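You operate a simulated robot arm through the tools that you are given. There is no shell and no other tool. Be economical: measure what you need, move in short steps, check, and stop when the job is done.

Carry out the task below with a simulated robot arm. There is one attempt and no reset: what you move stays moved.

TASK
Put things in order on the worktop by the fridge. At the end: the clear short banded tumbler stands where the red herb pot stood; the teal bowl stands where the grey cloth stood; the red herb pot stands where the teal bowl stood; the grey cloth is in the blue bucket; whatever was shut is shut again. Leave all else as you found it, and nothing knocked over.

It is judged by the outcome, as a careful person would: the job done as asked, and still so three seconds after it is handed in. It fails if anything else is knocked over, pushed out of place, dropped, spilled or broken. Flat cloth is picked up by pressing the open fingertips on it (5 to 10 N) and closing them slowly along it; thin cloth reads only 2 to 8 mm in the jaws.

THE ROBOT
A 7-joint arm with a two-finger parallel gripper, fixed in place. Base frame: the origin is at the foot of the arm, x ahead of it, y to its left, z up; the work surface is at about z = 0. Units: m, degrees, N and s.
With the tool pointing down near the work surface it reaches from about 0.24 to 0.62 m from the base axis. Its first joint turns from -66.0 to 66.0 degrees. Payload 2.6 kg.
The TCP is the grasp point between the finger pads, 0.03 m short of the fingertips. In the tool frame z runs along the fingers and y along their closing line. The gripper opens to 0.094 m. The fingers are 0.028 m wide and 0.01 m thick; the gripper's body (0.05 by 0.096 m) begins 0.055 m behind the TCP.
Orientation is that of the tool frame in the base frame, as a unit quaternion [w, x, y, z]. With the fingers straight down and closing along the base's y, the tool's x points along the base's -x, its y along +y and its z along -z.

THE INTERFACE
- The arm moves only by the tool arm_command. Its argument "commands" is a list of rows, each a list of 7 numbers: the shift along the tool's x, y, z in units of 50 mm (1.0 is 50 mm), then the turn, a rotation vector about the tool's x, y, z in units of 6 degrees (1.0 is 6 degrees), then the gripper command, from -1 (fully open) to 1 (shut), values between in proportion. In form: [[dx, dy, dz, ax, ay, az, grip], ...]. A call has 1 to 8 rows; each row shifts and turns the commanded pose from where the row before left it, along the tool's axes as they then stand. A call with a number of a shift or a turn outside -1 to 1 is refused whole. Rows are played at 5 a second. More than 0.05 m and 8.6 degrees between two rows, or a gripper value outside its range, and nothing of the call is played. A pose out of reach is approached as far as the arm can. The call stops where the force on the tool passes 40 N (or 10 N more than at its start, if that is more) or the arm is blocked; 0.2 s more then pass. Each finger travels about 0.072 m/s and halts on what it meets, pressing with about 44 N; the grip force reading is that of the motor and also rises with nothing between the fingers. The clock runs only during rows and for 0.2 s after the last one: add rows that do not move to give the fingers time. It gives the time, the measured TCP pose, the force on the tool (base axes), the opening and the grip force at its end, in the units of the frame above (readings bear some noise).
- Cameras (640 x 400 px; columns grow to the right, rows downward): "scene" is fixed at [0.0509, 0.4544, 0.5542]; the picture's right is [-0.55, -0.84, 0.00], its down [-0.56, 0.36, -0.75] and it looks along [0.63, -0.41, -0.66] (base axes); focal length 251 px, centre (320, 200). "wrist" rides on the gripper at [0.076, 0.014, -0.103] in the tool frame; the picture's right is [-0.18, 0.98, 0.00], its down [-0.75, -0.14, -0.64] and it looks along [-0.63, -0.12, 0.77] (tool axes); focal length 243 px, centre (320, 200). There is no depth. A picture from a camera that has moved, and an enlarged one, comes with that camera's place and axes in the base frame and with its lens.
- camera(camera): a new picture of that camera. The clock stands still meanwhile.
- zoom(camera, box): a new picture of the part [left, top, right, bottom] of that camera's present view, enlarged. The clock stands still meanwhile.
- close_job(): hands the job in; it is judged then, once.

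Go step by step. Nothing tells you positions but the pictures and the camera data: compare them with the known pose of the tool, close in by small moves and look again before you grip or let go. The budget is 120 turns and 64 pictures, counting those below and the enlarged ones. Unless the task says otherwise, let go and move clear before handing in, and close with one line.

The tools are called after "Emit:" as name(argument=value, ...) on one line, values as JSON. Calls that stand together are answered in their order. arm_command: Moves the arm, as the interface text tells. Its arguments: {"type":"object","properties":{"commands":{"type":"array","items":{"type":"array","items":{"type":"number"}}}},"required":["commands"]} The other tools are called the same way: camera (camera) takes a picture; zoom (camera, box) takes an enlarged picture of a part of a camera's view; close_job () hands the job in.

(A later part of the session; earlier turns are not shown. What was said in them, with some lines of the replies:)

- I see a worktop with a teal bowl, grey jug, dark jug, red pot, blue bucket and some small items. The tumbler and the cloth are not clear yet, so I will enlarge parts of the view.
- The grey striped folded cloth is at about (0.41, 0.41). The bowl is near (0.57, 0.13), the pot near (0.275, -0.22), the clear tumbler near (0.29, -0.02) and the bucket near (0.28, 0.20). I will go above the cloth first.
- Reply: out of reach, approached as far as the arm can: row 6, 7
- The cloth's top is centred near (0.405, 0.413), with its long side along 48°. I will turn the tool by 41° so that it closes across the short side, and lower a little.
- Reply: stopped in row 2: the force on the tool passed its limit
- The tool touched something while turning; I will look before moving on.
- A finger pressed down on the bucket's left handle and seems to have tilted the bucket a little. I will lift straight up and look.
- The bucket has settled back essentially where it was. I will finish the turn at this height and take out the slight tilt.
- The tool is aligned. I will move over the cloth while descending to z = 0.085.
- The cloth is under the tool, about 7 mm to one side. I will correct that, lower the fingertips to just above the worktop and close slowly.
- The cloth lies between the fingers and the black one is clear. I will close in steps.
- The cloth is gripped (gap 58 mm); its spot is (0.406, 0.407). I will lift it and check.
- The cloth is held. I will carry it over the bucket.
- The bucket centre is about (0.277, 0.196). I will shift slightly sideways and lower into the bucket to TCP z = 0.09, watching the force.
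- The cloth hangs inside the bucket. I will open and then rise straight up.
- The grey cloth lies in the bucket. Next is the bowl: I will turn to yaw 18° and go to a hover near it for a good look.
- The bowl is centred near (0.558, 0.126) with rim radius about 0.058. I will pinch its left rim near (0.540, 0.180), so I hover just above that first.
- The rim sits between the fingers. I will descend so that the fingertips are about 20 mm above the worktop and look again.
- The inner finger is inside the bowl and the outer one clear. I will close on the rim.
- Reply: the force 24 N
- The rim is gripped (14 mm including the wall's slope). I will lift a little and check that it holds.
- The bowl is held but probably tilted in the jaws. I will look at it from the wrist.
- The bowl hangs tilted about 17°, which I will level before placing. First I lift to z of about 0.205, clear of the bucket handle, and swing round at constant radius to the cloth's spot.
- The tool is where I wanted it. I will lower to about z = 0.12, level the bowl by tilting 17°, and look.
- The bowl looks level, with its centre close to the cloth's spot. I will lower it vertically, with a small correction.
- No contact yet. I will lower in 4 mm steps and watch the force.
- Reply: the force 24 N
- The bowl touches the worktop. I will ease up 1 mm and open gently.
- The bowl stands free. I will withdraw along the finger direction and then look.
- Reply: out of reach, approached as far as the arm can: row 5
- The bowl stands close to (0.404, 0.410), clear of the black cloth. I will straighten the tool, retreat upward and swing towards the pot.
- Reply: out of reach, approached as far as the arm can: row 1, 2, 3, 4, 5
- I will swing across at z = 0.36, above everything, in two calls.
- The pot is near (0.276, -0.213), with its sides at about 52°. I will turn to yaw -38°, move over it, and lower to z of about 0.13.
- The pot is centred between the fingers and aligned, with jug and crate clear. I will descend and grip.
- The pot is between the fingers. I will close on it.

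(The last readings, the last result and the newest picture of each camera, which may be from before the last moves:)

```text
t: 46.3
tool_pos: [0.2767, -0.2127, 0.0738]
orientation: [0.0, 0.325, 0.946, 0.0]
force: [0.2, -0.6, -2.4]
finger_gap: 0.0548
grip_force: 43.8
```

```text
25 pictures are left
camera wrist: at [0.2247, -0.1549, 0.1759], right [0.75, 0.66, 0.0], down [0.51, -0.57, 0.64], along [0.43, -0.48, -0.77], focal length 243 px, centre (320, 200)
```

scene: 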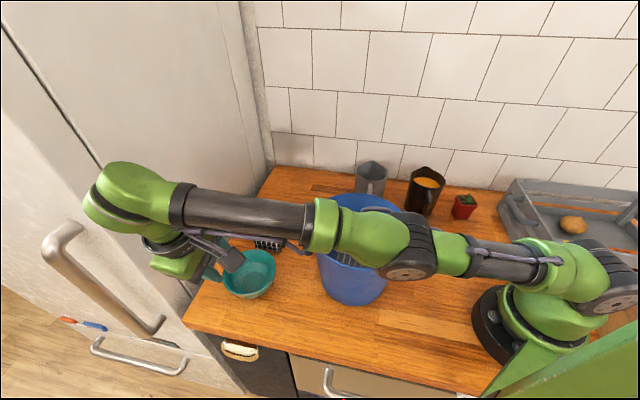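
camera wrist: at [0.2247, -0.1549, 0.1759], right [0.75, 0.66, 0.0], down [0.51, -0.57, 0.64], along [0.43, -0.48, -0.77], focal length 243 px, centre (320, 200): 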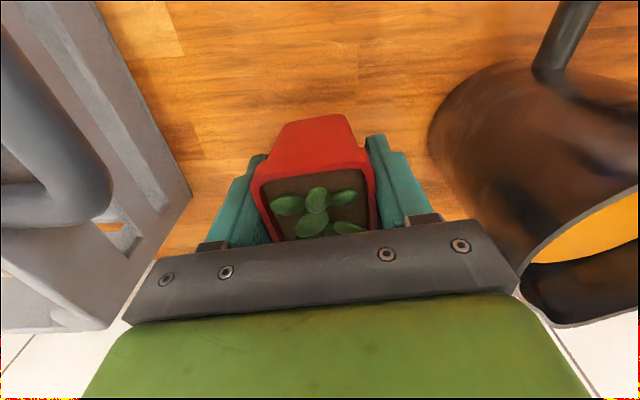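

The pot is held upright. I will lift it and carry it over the jugs to the bowl's old spot at (0.556, 0.125).

Emit:
arm_command(commands=[[0, 0, -0.9, 0, 0, 0, 1], [0, 0, -0.9, 0, 0, 0, 1], [0, 0, -0.9, 0, 0, 0, 1], [0, 0, -0.9, 0, 0, 0, 1], [0, 0, -0.9, 0, 0, 0, 1], [0, 0, 0, 0, 0, 0, 1]])

Emit:
arm_command(commands=[[-0.023, 0.876, 0, 0, 0, -0.8, 1], [-0.097, 0.872, 0, 0, 0, -0.8, 1], [-0.169, 0.86, 0, 0, 0, -0.8, 1], [-0.241, 0.842, 0, 0, 0, -0.8, 1], [-0.311, 0.82, 0, 0, 0, -0.8, 1]])

Emit:
arm_command(commands=[[-0.378, 0.791, 0, 0, 0, -0.8, 1], [-0.443, 0.756, 0.2, 0, 0, -0.8, 1], [-0.504, 0.717, 0.45, 0, 0, -0.8, 1], [-0.563, 0.672, 0.45, 0, 0, -0.8, 1], [-0.617, 0.622, 0.45, 0, 0, -0.8, 1], [0, 0, 0, 0, 0, 0, 1]])

Emit:
camera(camera="scene")

```text
t: 47.7
tool_pos: [0.2758, -0.2128, 0.2985]
orientation: [0.001, 0.324, 0.946, -0.001]
force: [0.4, 0.4, -1.7]
finger_gap: 0.055
grip_force: 44.3
```

```text
t: 48.9
tool_pos: [0.4168, -0.0434, 0.2977]
orientation: [0.001, 0.12, 0.993, -0.001]
force: [-0.7, 0.0, -1.6]
finger_gap: 0.055
grip_force: 43.9
```

```text
t: 50.3
tool_pos: [0.5546, 0.1264, 0.2206]
orientation: [0.0, -0.089, 0.996, -0.001]
force: [0.0, 0.8, -2.5]
finger_gap: 0.055
grip_force: 44.1
```

```text
24 pictures are left
```

scene: 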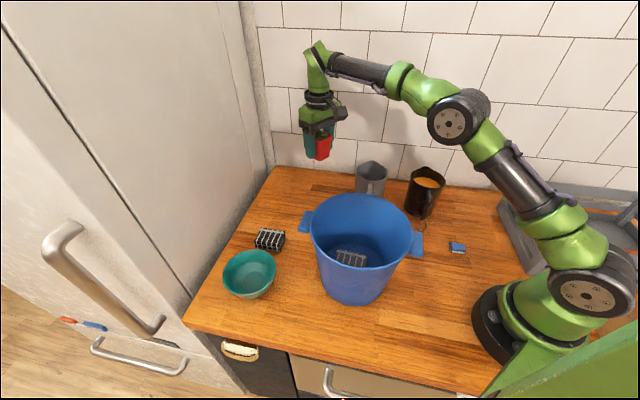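

The pot is above the bowl's old spot. I will lower it and slow near the worktop.

Emit:
arm_command(commands=[[0, 0, 0.8, 0, 0, 0, 1], [0, 0, 0.8, 0, 0, 0, 1], [0, 0, 0.8, 0, 0, 0, 1], [0, 0, 0.6, 0, 0, 0, 1], [0, 0, 0.4, 0, 0, 0, 1], [0, 0, 0.1, 0, 0, 0, 1], [0, 0, 0, 0, 0, 0, 1]])

Emit:
arm_command(commands=[[0, 0, 0.05, 0, 0, 0, 1], [0, 0, 0.04, 0, 0, 0, 1], [0, 0, 0, 0, 0, 0, 1]])

Emit:
zoom(camera="scene", box=[240, 140, 400, 240])

```text
t: 51.9
tool_pos: [0.556, 0.1261, 0.0454]
orientation: [0.0, -0.088, 0.996, -0.001]
force: [-0.3, 0.5, -2.3]
finger_gap: 0.0549
grip_force: 44.3
```

```text
t: 52.7
tool_pos: [0.5546, 0.126, 0.0395]
orientation: [0.0, -0.088, 0.996, -0.001]
force: [-0.4, 0.0, -2.3]
finger_gap: 0.0553
grip_force: 43.6
```

```text
4.00 times, centred on (320, 190) of scene
camera zoom: at [0.0509, 0.4544, 0.5542], right [-0.55, -0.84, 0.0], down [-0.56, 0.36, -0.75], along [0.63, -0.41, -0.66], focal length 1004 px, centre (320, 240)
```

zoom: 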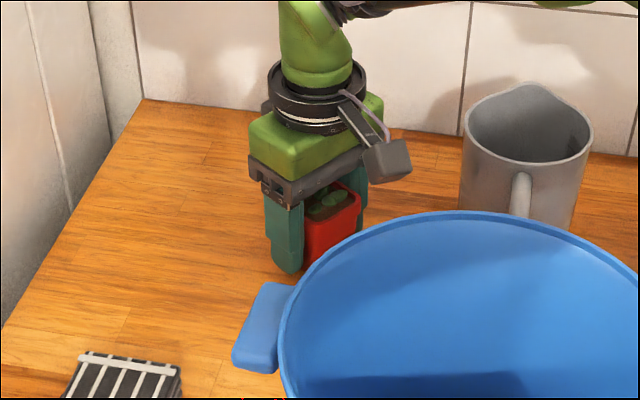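

Almost down; one or two more millimetres until the force shows contact.

Emit:
arm_command(commands=[[0, 0, 0.025, 0, 0, 0, 1], [0, 0, 0, 0, 0, 0, 1]])

Emit:
arm_command(commands=[[0, 0, 0.015, 0, 0, 0, 1], [0, 0, 0, 0, 0, 0, 1]])

```text
t: 53.3
tool_pos: [0.5551, 0.1263, 0.0394]
orientation: [0.001, -0.089, 0.996, -0.001]
force: [0.1, -0.6, -1.7]
finger_gap: 0.0548
grip_force: 43.5
```

```text
t: 53.9
tool_pos: [0.5557, 0.1259, 0.0374]
orientation: [-0.001, -0.089, 0.996, -0.002]
force: [0.0, 0.5, -0.7]
finger_gap: 0.0551
grip_force: 44.2
```

Nearly touching (weight going off the tool). I will open and rise.

Emit:
arm_command(commands=[[0, 0, 0.015, 0, 0, 0, 1], [0, 0, 0, 0, 0, 0, 0], [0, 0, 0, 0, 0, 0, -0.4], [0, 0, 0, 0, 0, 0, -0.7], [0, 0, 0, 0, 0, 0, -0.7]])

Emit:
arm_command(commands=[[0, 0, -0.4, 0, 0, 0, -0.7], [0, 0, -0.8, 0, 0, 0, -0.7], [0, 0, -0.9, 0, 0, 0, -0.7], [0, 0, -0.9, 0, 0, 0, -0.7], [0.3, 0, -0.9, 0, 0, 0, -0.7], [0.8, 0, -0.3, 0, 0, 0, -0.7], [0, 0, 0, 0, 0, 0, -0.7]])

Emit:
camera(camera="wrist")

Emit:
camera(camera="scene")

```text
t: 55.1
tool_pos: [0.5551, 0.1257, 0.0379]
orientation: [0.0, -0.089, 0.996, -0.001]
force: [-0.5, 1.0, -0.4]
finger_gap: 0.0798
grip_force: 0.0
```

```text
t: 56.7
tool_pos: [0.4996, 0.1162, 0.2476]
orientation: [0.0, -0.089, 0.996, -0.001]
force: [0.5, 0.5, -1.3]
finger_gap: 0.08
grip_force: 0.1
```

```text
22 pictures are left
camera wrist: at [0.4213, 0.117, 0.3505], right [0.01, 1.0, 0.0], down [0.77, 0.0, 0.64], along [0.64, -0.01, -0.77], focal length 243 px, centre (320, 200)
```

wrist: 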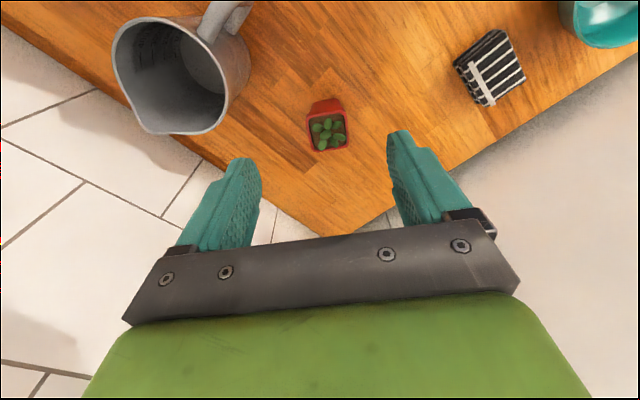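

```text
21 pictures are left
```

scene: 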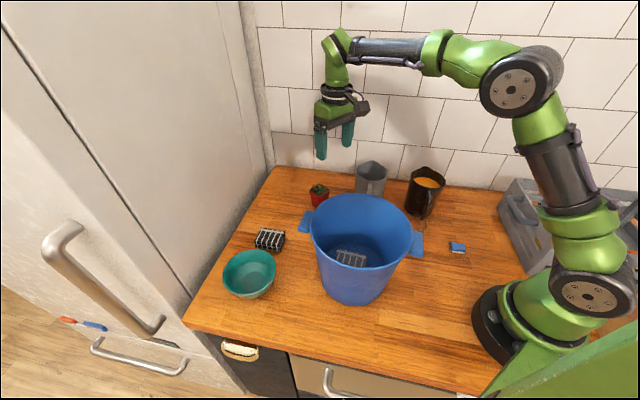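

The pot stands upright on the bowl's old spot. Next is the tumbler, near (0.29, -0.015); I will rise and move above it for a close look.

Emit:
arm_command(commands=[[0.2, 0, -0.8, 0, 0, 0, -1], [0.884, -0.394, -0.1, 0, 0, 0, -1], [0.884, -0.394, -0.1, 0, 0, 0, -1], [0.884, -0.394, -0.1, 0, 0, 0, -1], [0.884, -0.394, 0, 0, 0, 0, -1], [0.684, -0.394, 0, 0, 0, 0, -1], [0, 0, 0, 0, 0, 0.85, -1], [0, 0, 0, 0, 0, 0.85, -1]])

Emit:
camera(camera="wrist")

```text
t: 58.5
tool_pos: [0.3006, -0.0183, 0.3011]
orientation: [0.0, 0.001, 1.0, -0.001]
force: [0.5, -0.1, -1.0]
finger_gap: 0.0939
grip_force: 0.1
```

```text
20 pictures are left
camera wrist: at [0.223, -0.0047, 0.4055], right [0.19, 0.98, 0.0], down [0.75, -0.14, 0.64], along [0.63, -0.12, -0.77], focal length 243 px, centre (320, 200)
```

wrist: 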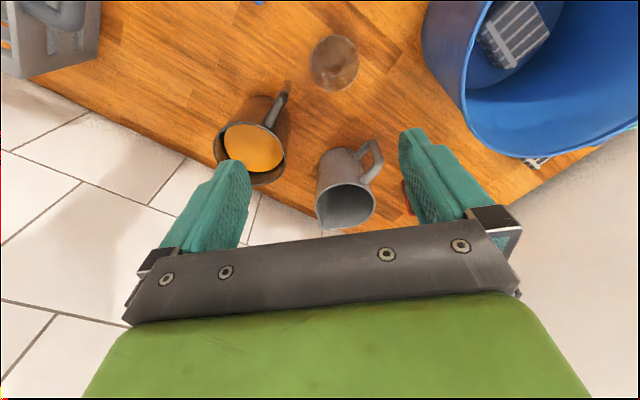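

The tumbler shows at about (334, 63). I will enlarge it to separate rim and base.

Emit:
zoom(camera="wrist", box=[254, 13, 414, 113])

```text
4.00 times, centred on (334, 63) of wrist
camera zoom: at [0.223, -0.0047, 0.4055], right [0.19, 0.98, 0.0], down [0.75, -0.14, 0.64], along [0.63, -0.12, -0.77], focal length 970 px, centre (264, 748)
```

zoom: 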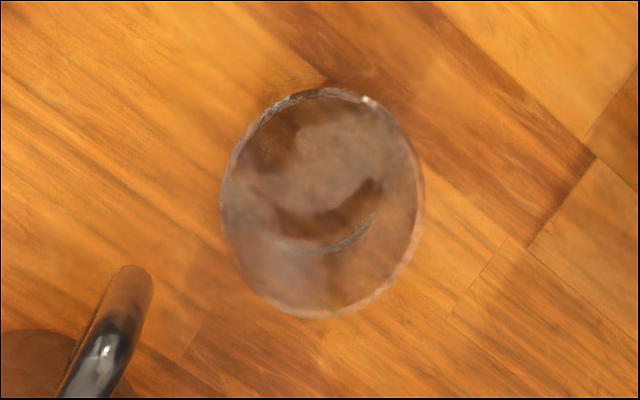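

The tumbler is near (0.291, 0.002), about 65 mm wide; the dark jug's handle lies close on its -y side. I will turn to yaw -40° to clear that handle and the bucket, then come down to z = 0.15 and look.

Emit:
arm_command(commands=[[0, 0, 0, 0, 0, 0.952, -0.75], [0, 0, 0, 0, 0, 0.952, -0.75], [0, 0, 0, 0, 0, 0.952, -0.75], [0, 0, 0, 0, 0, 0.952, -0.75], [0, 0, 0, 0, 0, 0.952, -0.75], [0, 0, 0, 0, 0, 0.952, -0.75], [0, 0, 0, 0, 0, 0.952, -0.75], [0.4, 0.18, 0, 0, 0, 0, -0.75]])

Emit:
arm_command(commands=[[0, 0, 0.8, 0, 0, 0, -0.75], [0, 0, 0.8, 0, 0, 0, -0.75], [0, 0, 0.8, 0, 0, 0, -0.75], [0, 0, 0.6, 0, 0, 0, -0.75], [0, 0, 0, 0, 0, 0, -0.75]])

Emit:
camera(camera="wrist")

Emit:
camera(camera="scene")

```text
t: 60.3
tool_pos: [0.2903, 0.0003, 0.3024]
orientation: [0.001, 0.343, 0.939, -0.002]
force: [-0.3, 0.1, 0.4]
finger_gap: 0.082
grip_force: 0.1
```

```text
t: 61.5
tool_pos: [0.2913, -0.001, 0.1531]
orientation: [0.0, 0.342, 0.94, -0.001]
force: [0.9, 0.4, -1.0]
finger_gap: 0.0824
grip_force: 0.1
```

```text
18 pictures are left
camera wrist: at [0.2416, 0.0601, 0.2557], right [0.77, 0.63, 0.0], down [0.49, -0.59, 0.64], along [0.41, -0.5, -0.77], focal length 243 px, centre (320, 200)
```

wrist: 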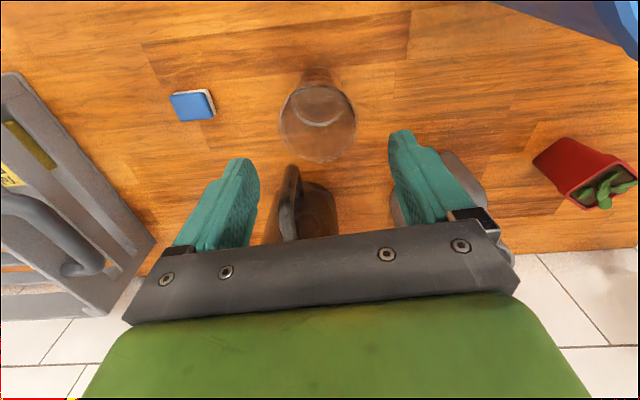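

```text
17 pictures are left
```

scene: 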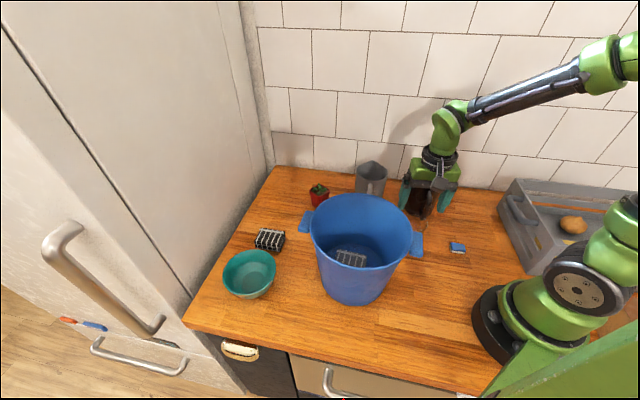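

The tumbler is close to (0.2945, -0.007). I want to see the jug handle's height and distance before going down, so I enlarge that part.

Emit:
zoom(camera="wrist", box=[230, 70, 390, 250])

Emit:
zoom(camera="scene", box=[370, 150, 490, 240])

```text
2.22 times, centred on (310, 160) of wrist
camera zoom: at [0.2416, 0.0601, 0.2557], right [0.77, 0.63, 0.0], down [0.49, -0.59, 0.64], along [0.41, -0.5, -0.77], focal length 539 px, centre (342, 289)
```

zoom: 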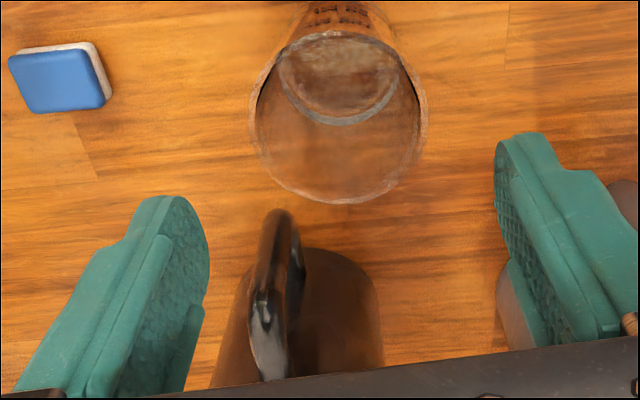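

```text
4.44 times, centred on (430, 195) of scene
camera zoom: at [0.0509, 0.4544, 0.5542], right [-0.55, -0.84, 0.0], down [-0.56, 0.36, -0.75], along [0.63, -0.41, -0.66], focal length 1116 px, centre (-169, 222)
```

zoom: 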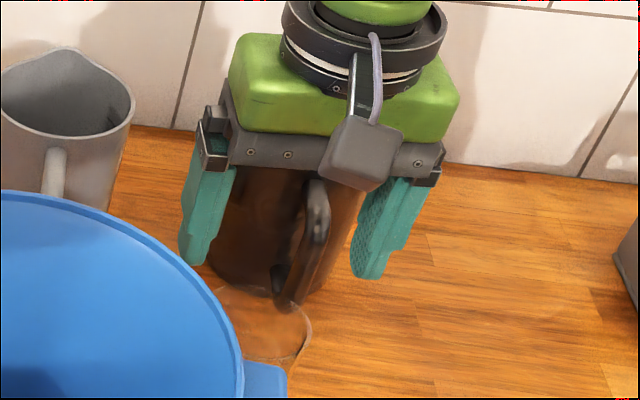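

The tumbler is right under the tool, about 65 mm tall, and the jug handle clears the hand by some 10 mm or more. I will descend to z = 0.06, looking at the force.

Emit:
arm_command(commands=[[0.06, 0, 0.5, 0, 0, 0, -0.75], [0, 0, 0.5, 0, 0, 0, -0.75], [0, 0, 0.5, 0, 0, 0, -0.75], [0, 0, 0.36, 0, 0, 0, -0.75], [0, 0, 0, 0, 0, 0, -0.75]])

Emit:
camera(camera="wrist")

```text
t: 62.7
tool_pos: [0.2892, 0.0025, 0.0594]
orientation: [0.0, 0.342, 0.94, -0.002]
force: [1.3, -0.3, 0.5]
finger_gap: 0.0821
grip_force: 0.0
```

```text
14 pictures are left
camera wrist: at [0.2397, 0.062, 0.1619], right [0.77, 0.63, 0.0], down [0.49, -0.59, 0.64], along [0.41, -0.5, -0.77], focal length 243 px, centre (320, 200)
```

wrist: 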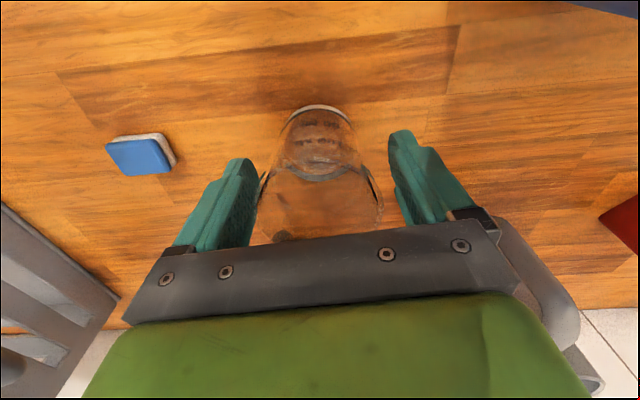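

The tumbler is between the fingers. I will close gently.

Emit:
arm_command(commands=[[0, 0, 0, 0, 0, 0, -0.5], [0, 0, 0, 0, 0, 0, -0.3], [0, 0, 0, 0, 0, 0, 0], [0, 0, 0, 0, 0, 0, 0.3], [0, 0, 0, 0, 0, 0, 0.5], [0, 0, 0, 0, 0, 0, 0.5]])

Emit:
arm_command(commands=[[0, 0, -0.2, 0, 0, 0, 0.5], [0, 0, -0.4, 0, 0, 0, 0.5], [0, 0, 0, 0, 0, 0, 0.5]])

Emit:
camera(camera="wrist")

```text
t: 64.1
tool_pos: [0.2894, 0.0024, 0.0595]
orientation: [0.001, 0.343, 0.939, -0.001]
force: [-0.3, 0.2, 0.4]
finger_gap: 0.0612
grip_force: 44.4
```

```text
t: 64.9
tool_pos: [0.2897, 0.0018, 0.0903]
orientation: [0.001, 0.342, 0.94, -0.001]
force: [-0.2, 0.0, -1.1]
finger_gap: 0.061
grip_force: 44.2
```

```text
13 pictures are left
camera wrist: at [0.239, 0.062, 0.1923], right [0.77, 0.63, 0.0], down [0.49, -0.59, 0.64], along [0.41, -0.5, -0.77], focal length 243 px, centre (320, 200)
```

wrist: 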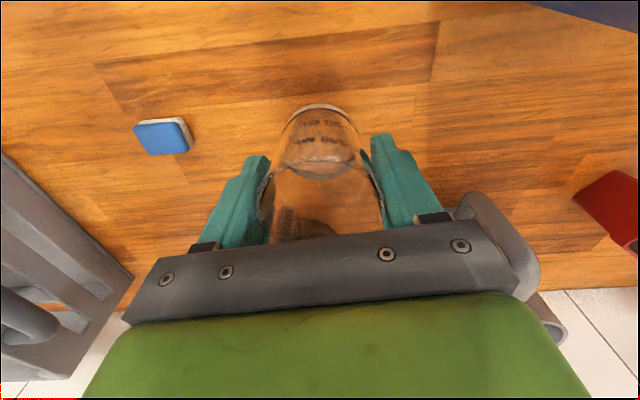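

The tumbler is held upright. I will lift it well above the jugs and carry it to the pot's old spot at (0.277, -0.2135).

Emit:
arm_command(commands=[[0, 0, -0.9, 0, 0, 0, 0.5], [0, 0, -0.9, 0, 0, 0, 0.5], [0, 0, -0.9, 0, 0, 0, 0.5], [0, 0, -0.9, 0, 0, 0, 0.5], [0, 0, 0, 0, 0, 0, 0.5]])

Emit:
arm_command(commands=[[-0.516, -0.692, 0, 0, 0, 0, 0.5], [-0.516, -0.692, 0, 0, 0, 0, 0.5], [-0.516, -0.692, 0, 0, 0, 0, 0.5], [-0.516, -0.692, 0, 0, 0, 0, 0.5], [-0.516, -0.692, 0, 0, 0, 0, 0.5], [0, 0, 0, 0, 0, 0, 0.5]])

Emit:
arm_command(commands=[[0, 0, 0.8, 0, 0, 0, 0.5], [0, 0, 0.8, 0, 0, 0, 0.5], [0, 0, 0, 0, 0, 0, 0.5]])

Emit:
camera(camera="wrist")

```text
t: 66.1
tool_pos: [0.2881, 0.0031, 0.2715]
orientation: [0.0, 0.342, 0.94, -0.001]
force: [0.0, 0.1, -1.8]
finger_gap: 0.0611
grip_force: 43.9
```

```text
t: 67.5
tool_pos: [0.2751, -0.2123, 0.2693]
orientation: [0.001, 0.342, 0.94, -0.001]
force: [0.0, 0.6, -1.6]
finger_gap: 0.0607
grip_force: 43.4
```

```text
t: 68.3
tool_pos: [0.2757, -0.2127, 0.1908]
orientation: [0.0, 0.342, 0.94, -0.001]
force: [0.7, -0.8, -2.5]
finger_gap: 0.061
grip_force: 44.4
```

```text
12 pictures are left
camera wrist: at [0.2251, -0.1526, 0.2931], right [0.77, 0.63, 0.0], down [0.49, -0.59, 0.64], along [0.41, -0.5, -0.77], focal length 243 px, centre (320, 200)
```

wrist: 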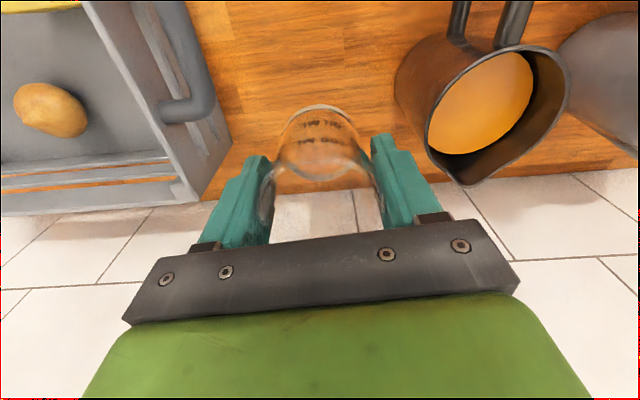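

Jug and crate are clear on both sides. I will lower to just above the worktop, then in small steps.

Emit:
arm_command(commands=[[0, 0, 0.7, 0, 0, 0, 0.5], [0, 0, 0.7, 0, 0, 0, 0.5], [0, 0, 0.6, 0, 0, 0, 0.5], [0, 0, 0.4, 0, 0, 0, 0.5], [0, 0, 0.1, 0, 0, 0, 0.5], [0, 0, 0, 0, 0, 0, 0.5]])

Emit:
arm_command(commands=[[0, 0, 0.05, 0, 0, 0, 0.5], [0, 0, 0.04, 0, 0, 0, 0.5], [0, 0, 0, 0, 0, 0, 0.5]])

```text
t: 69.7
tool_pos: [0.2763, -0.2136, 0.0657]
orientation: [0.001, 0.343, 0.939, 0.0]
force: [-0.2, 0.9, -1.9]
finger_gap: 0.0611
grip_force: 43.9
```

```text
t: 70.5
tool_pos: [0.2758, -0.2131, 0.0602]
orientation: [0.001, 0.341, 0.94, -0.001]
force: [0.0, -0.4, -2.2]
finger_gap: 0.0611
grip_force: 43.9
```

Emit:
arm_command(commands=[[0, 0, 0.02, 0, 0, 0, 0.5], [0, 0, 0, 0, 0, 0, 0.5]])

Emit:
arm_command(commands=[[0, 0, 0.015, 0, 0, 0, 0.5], [0, 0, 0, 0, 0, 0, 0.5]])

```text
t: 71.1
tool_pos: [0.2769, -0.2127, 0.0597]
orientation: [0.001, 0.342, 0.94, -0.001]
force: [0.2, 0.4, -1.7]
finger_gap: 0.0611
grip_force: 44.0
```

```text
t: 71.7
tool_pos: [0.2769, -0.2134, 0.0594]
orientation: [0.001, 0.342, 0.94, 0.0]
force: [-4.0, 2.6, 10.5]
finger_gap: 0.0611
grip_force: 44.4
```

The tumbler has touched down. I will open and withdraw straight up.

Emit:
arm_command(commands=[[0, 0, -0.01, 0, 0, 0, 0.5], [0, 0, 0, 0, 0, 0, -0.4], [0, 0, 0, 0, 0, 0, -0.7], [0, 0, 0, 0, 0, 0, -0.75], [0, 0, 0, 0, 0, 0, -0.75]])

Emit:
arm_command(commands=[[0, 0, -0.4, 0, 0, 0, -0.75], [0, 0, -0.8, 0, 0, 0, -0.75], [0, 0, -0.9, 0, 0, 0, -0.75], [0, 0, -0.9, 0, 0, 0, -0.75], [0, 0, -0.9, 0, 0, 0, -0.75], [0, 0, -0.9, 0, 0, 0, -0.75], [0, 0, 0, 0, 0, 0, -0.75]])

Emit:
camera(camera="wrist")

Emit:
camera(camera="scene")

```text
t: 72.9
tool_pos: [0.2758, -0.213, 0.0596]
orientation: [0.001, 0.342, 0.94, -0.001]
force: [-0.2, 0.4, -0.4]
finger_gap: 0.0822
grip_force: 0.0
```

```text
t: 74.5
tool_pos: [0.2773, -0.2134, 0.3021]
orientation: [0.0, 0.342, 0.94, -0.001]
force: [1.1, -0.7, 0.1]
finger_gap: 0.0822
grip_force: 0.0
```

```text
11 pictures are left
camera wrist: at [0.2271, -0.1532, 0.4039], right [0.77, 0.64, 0.0], down [0.49, -0.59, 0.64], along [0.41, -0.5, -0.77], focal length 243 px, centre (320, 200)
```

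wrist: 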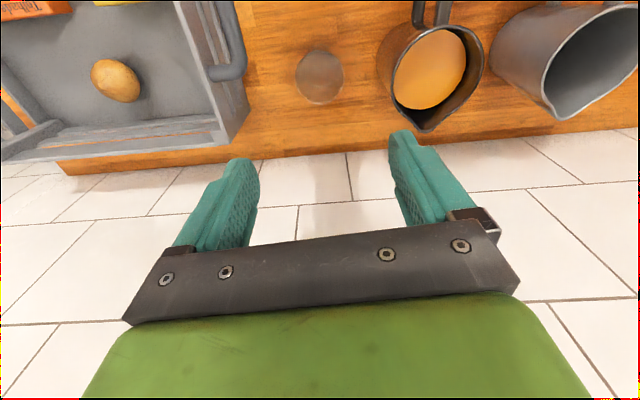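

```text
10 pictures are left
```

scene: 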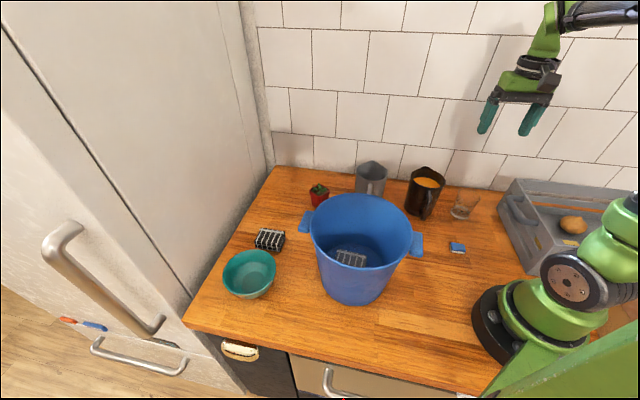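

The tumbler, bowl, pot and cloth are all in their places, everything stands upright, and the arm is clear, so I hand the job in.

Emit:
close_job()

```text
The job is handed in.
```

The tumbler, teal bowl and red pot stand on their asked spots and the grey cloth is in the blue bucket. Nothing shut was opened. Early on a finger tipped the bucket briefly by its handle; it settled back to within a few millimetres.
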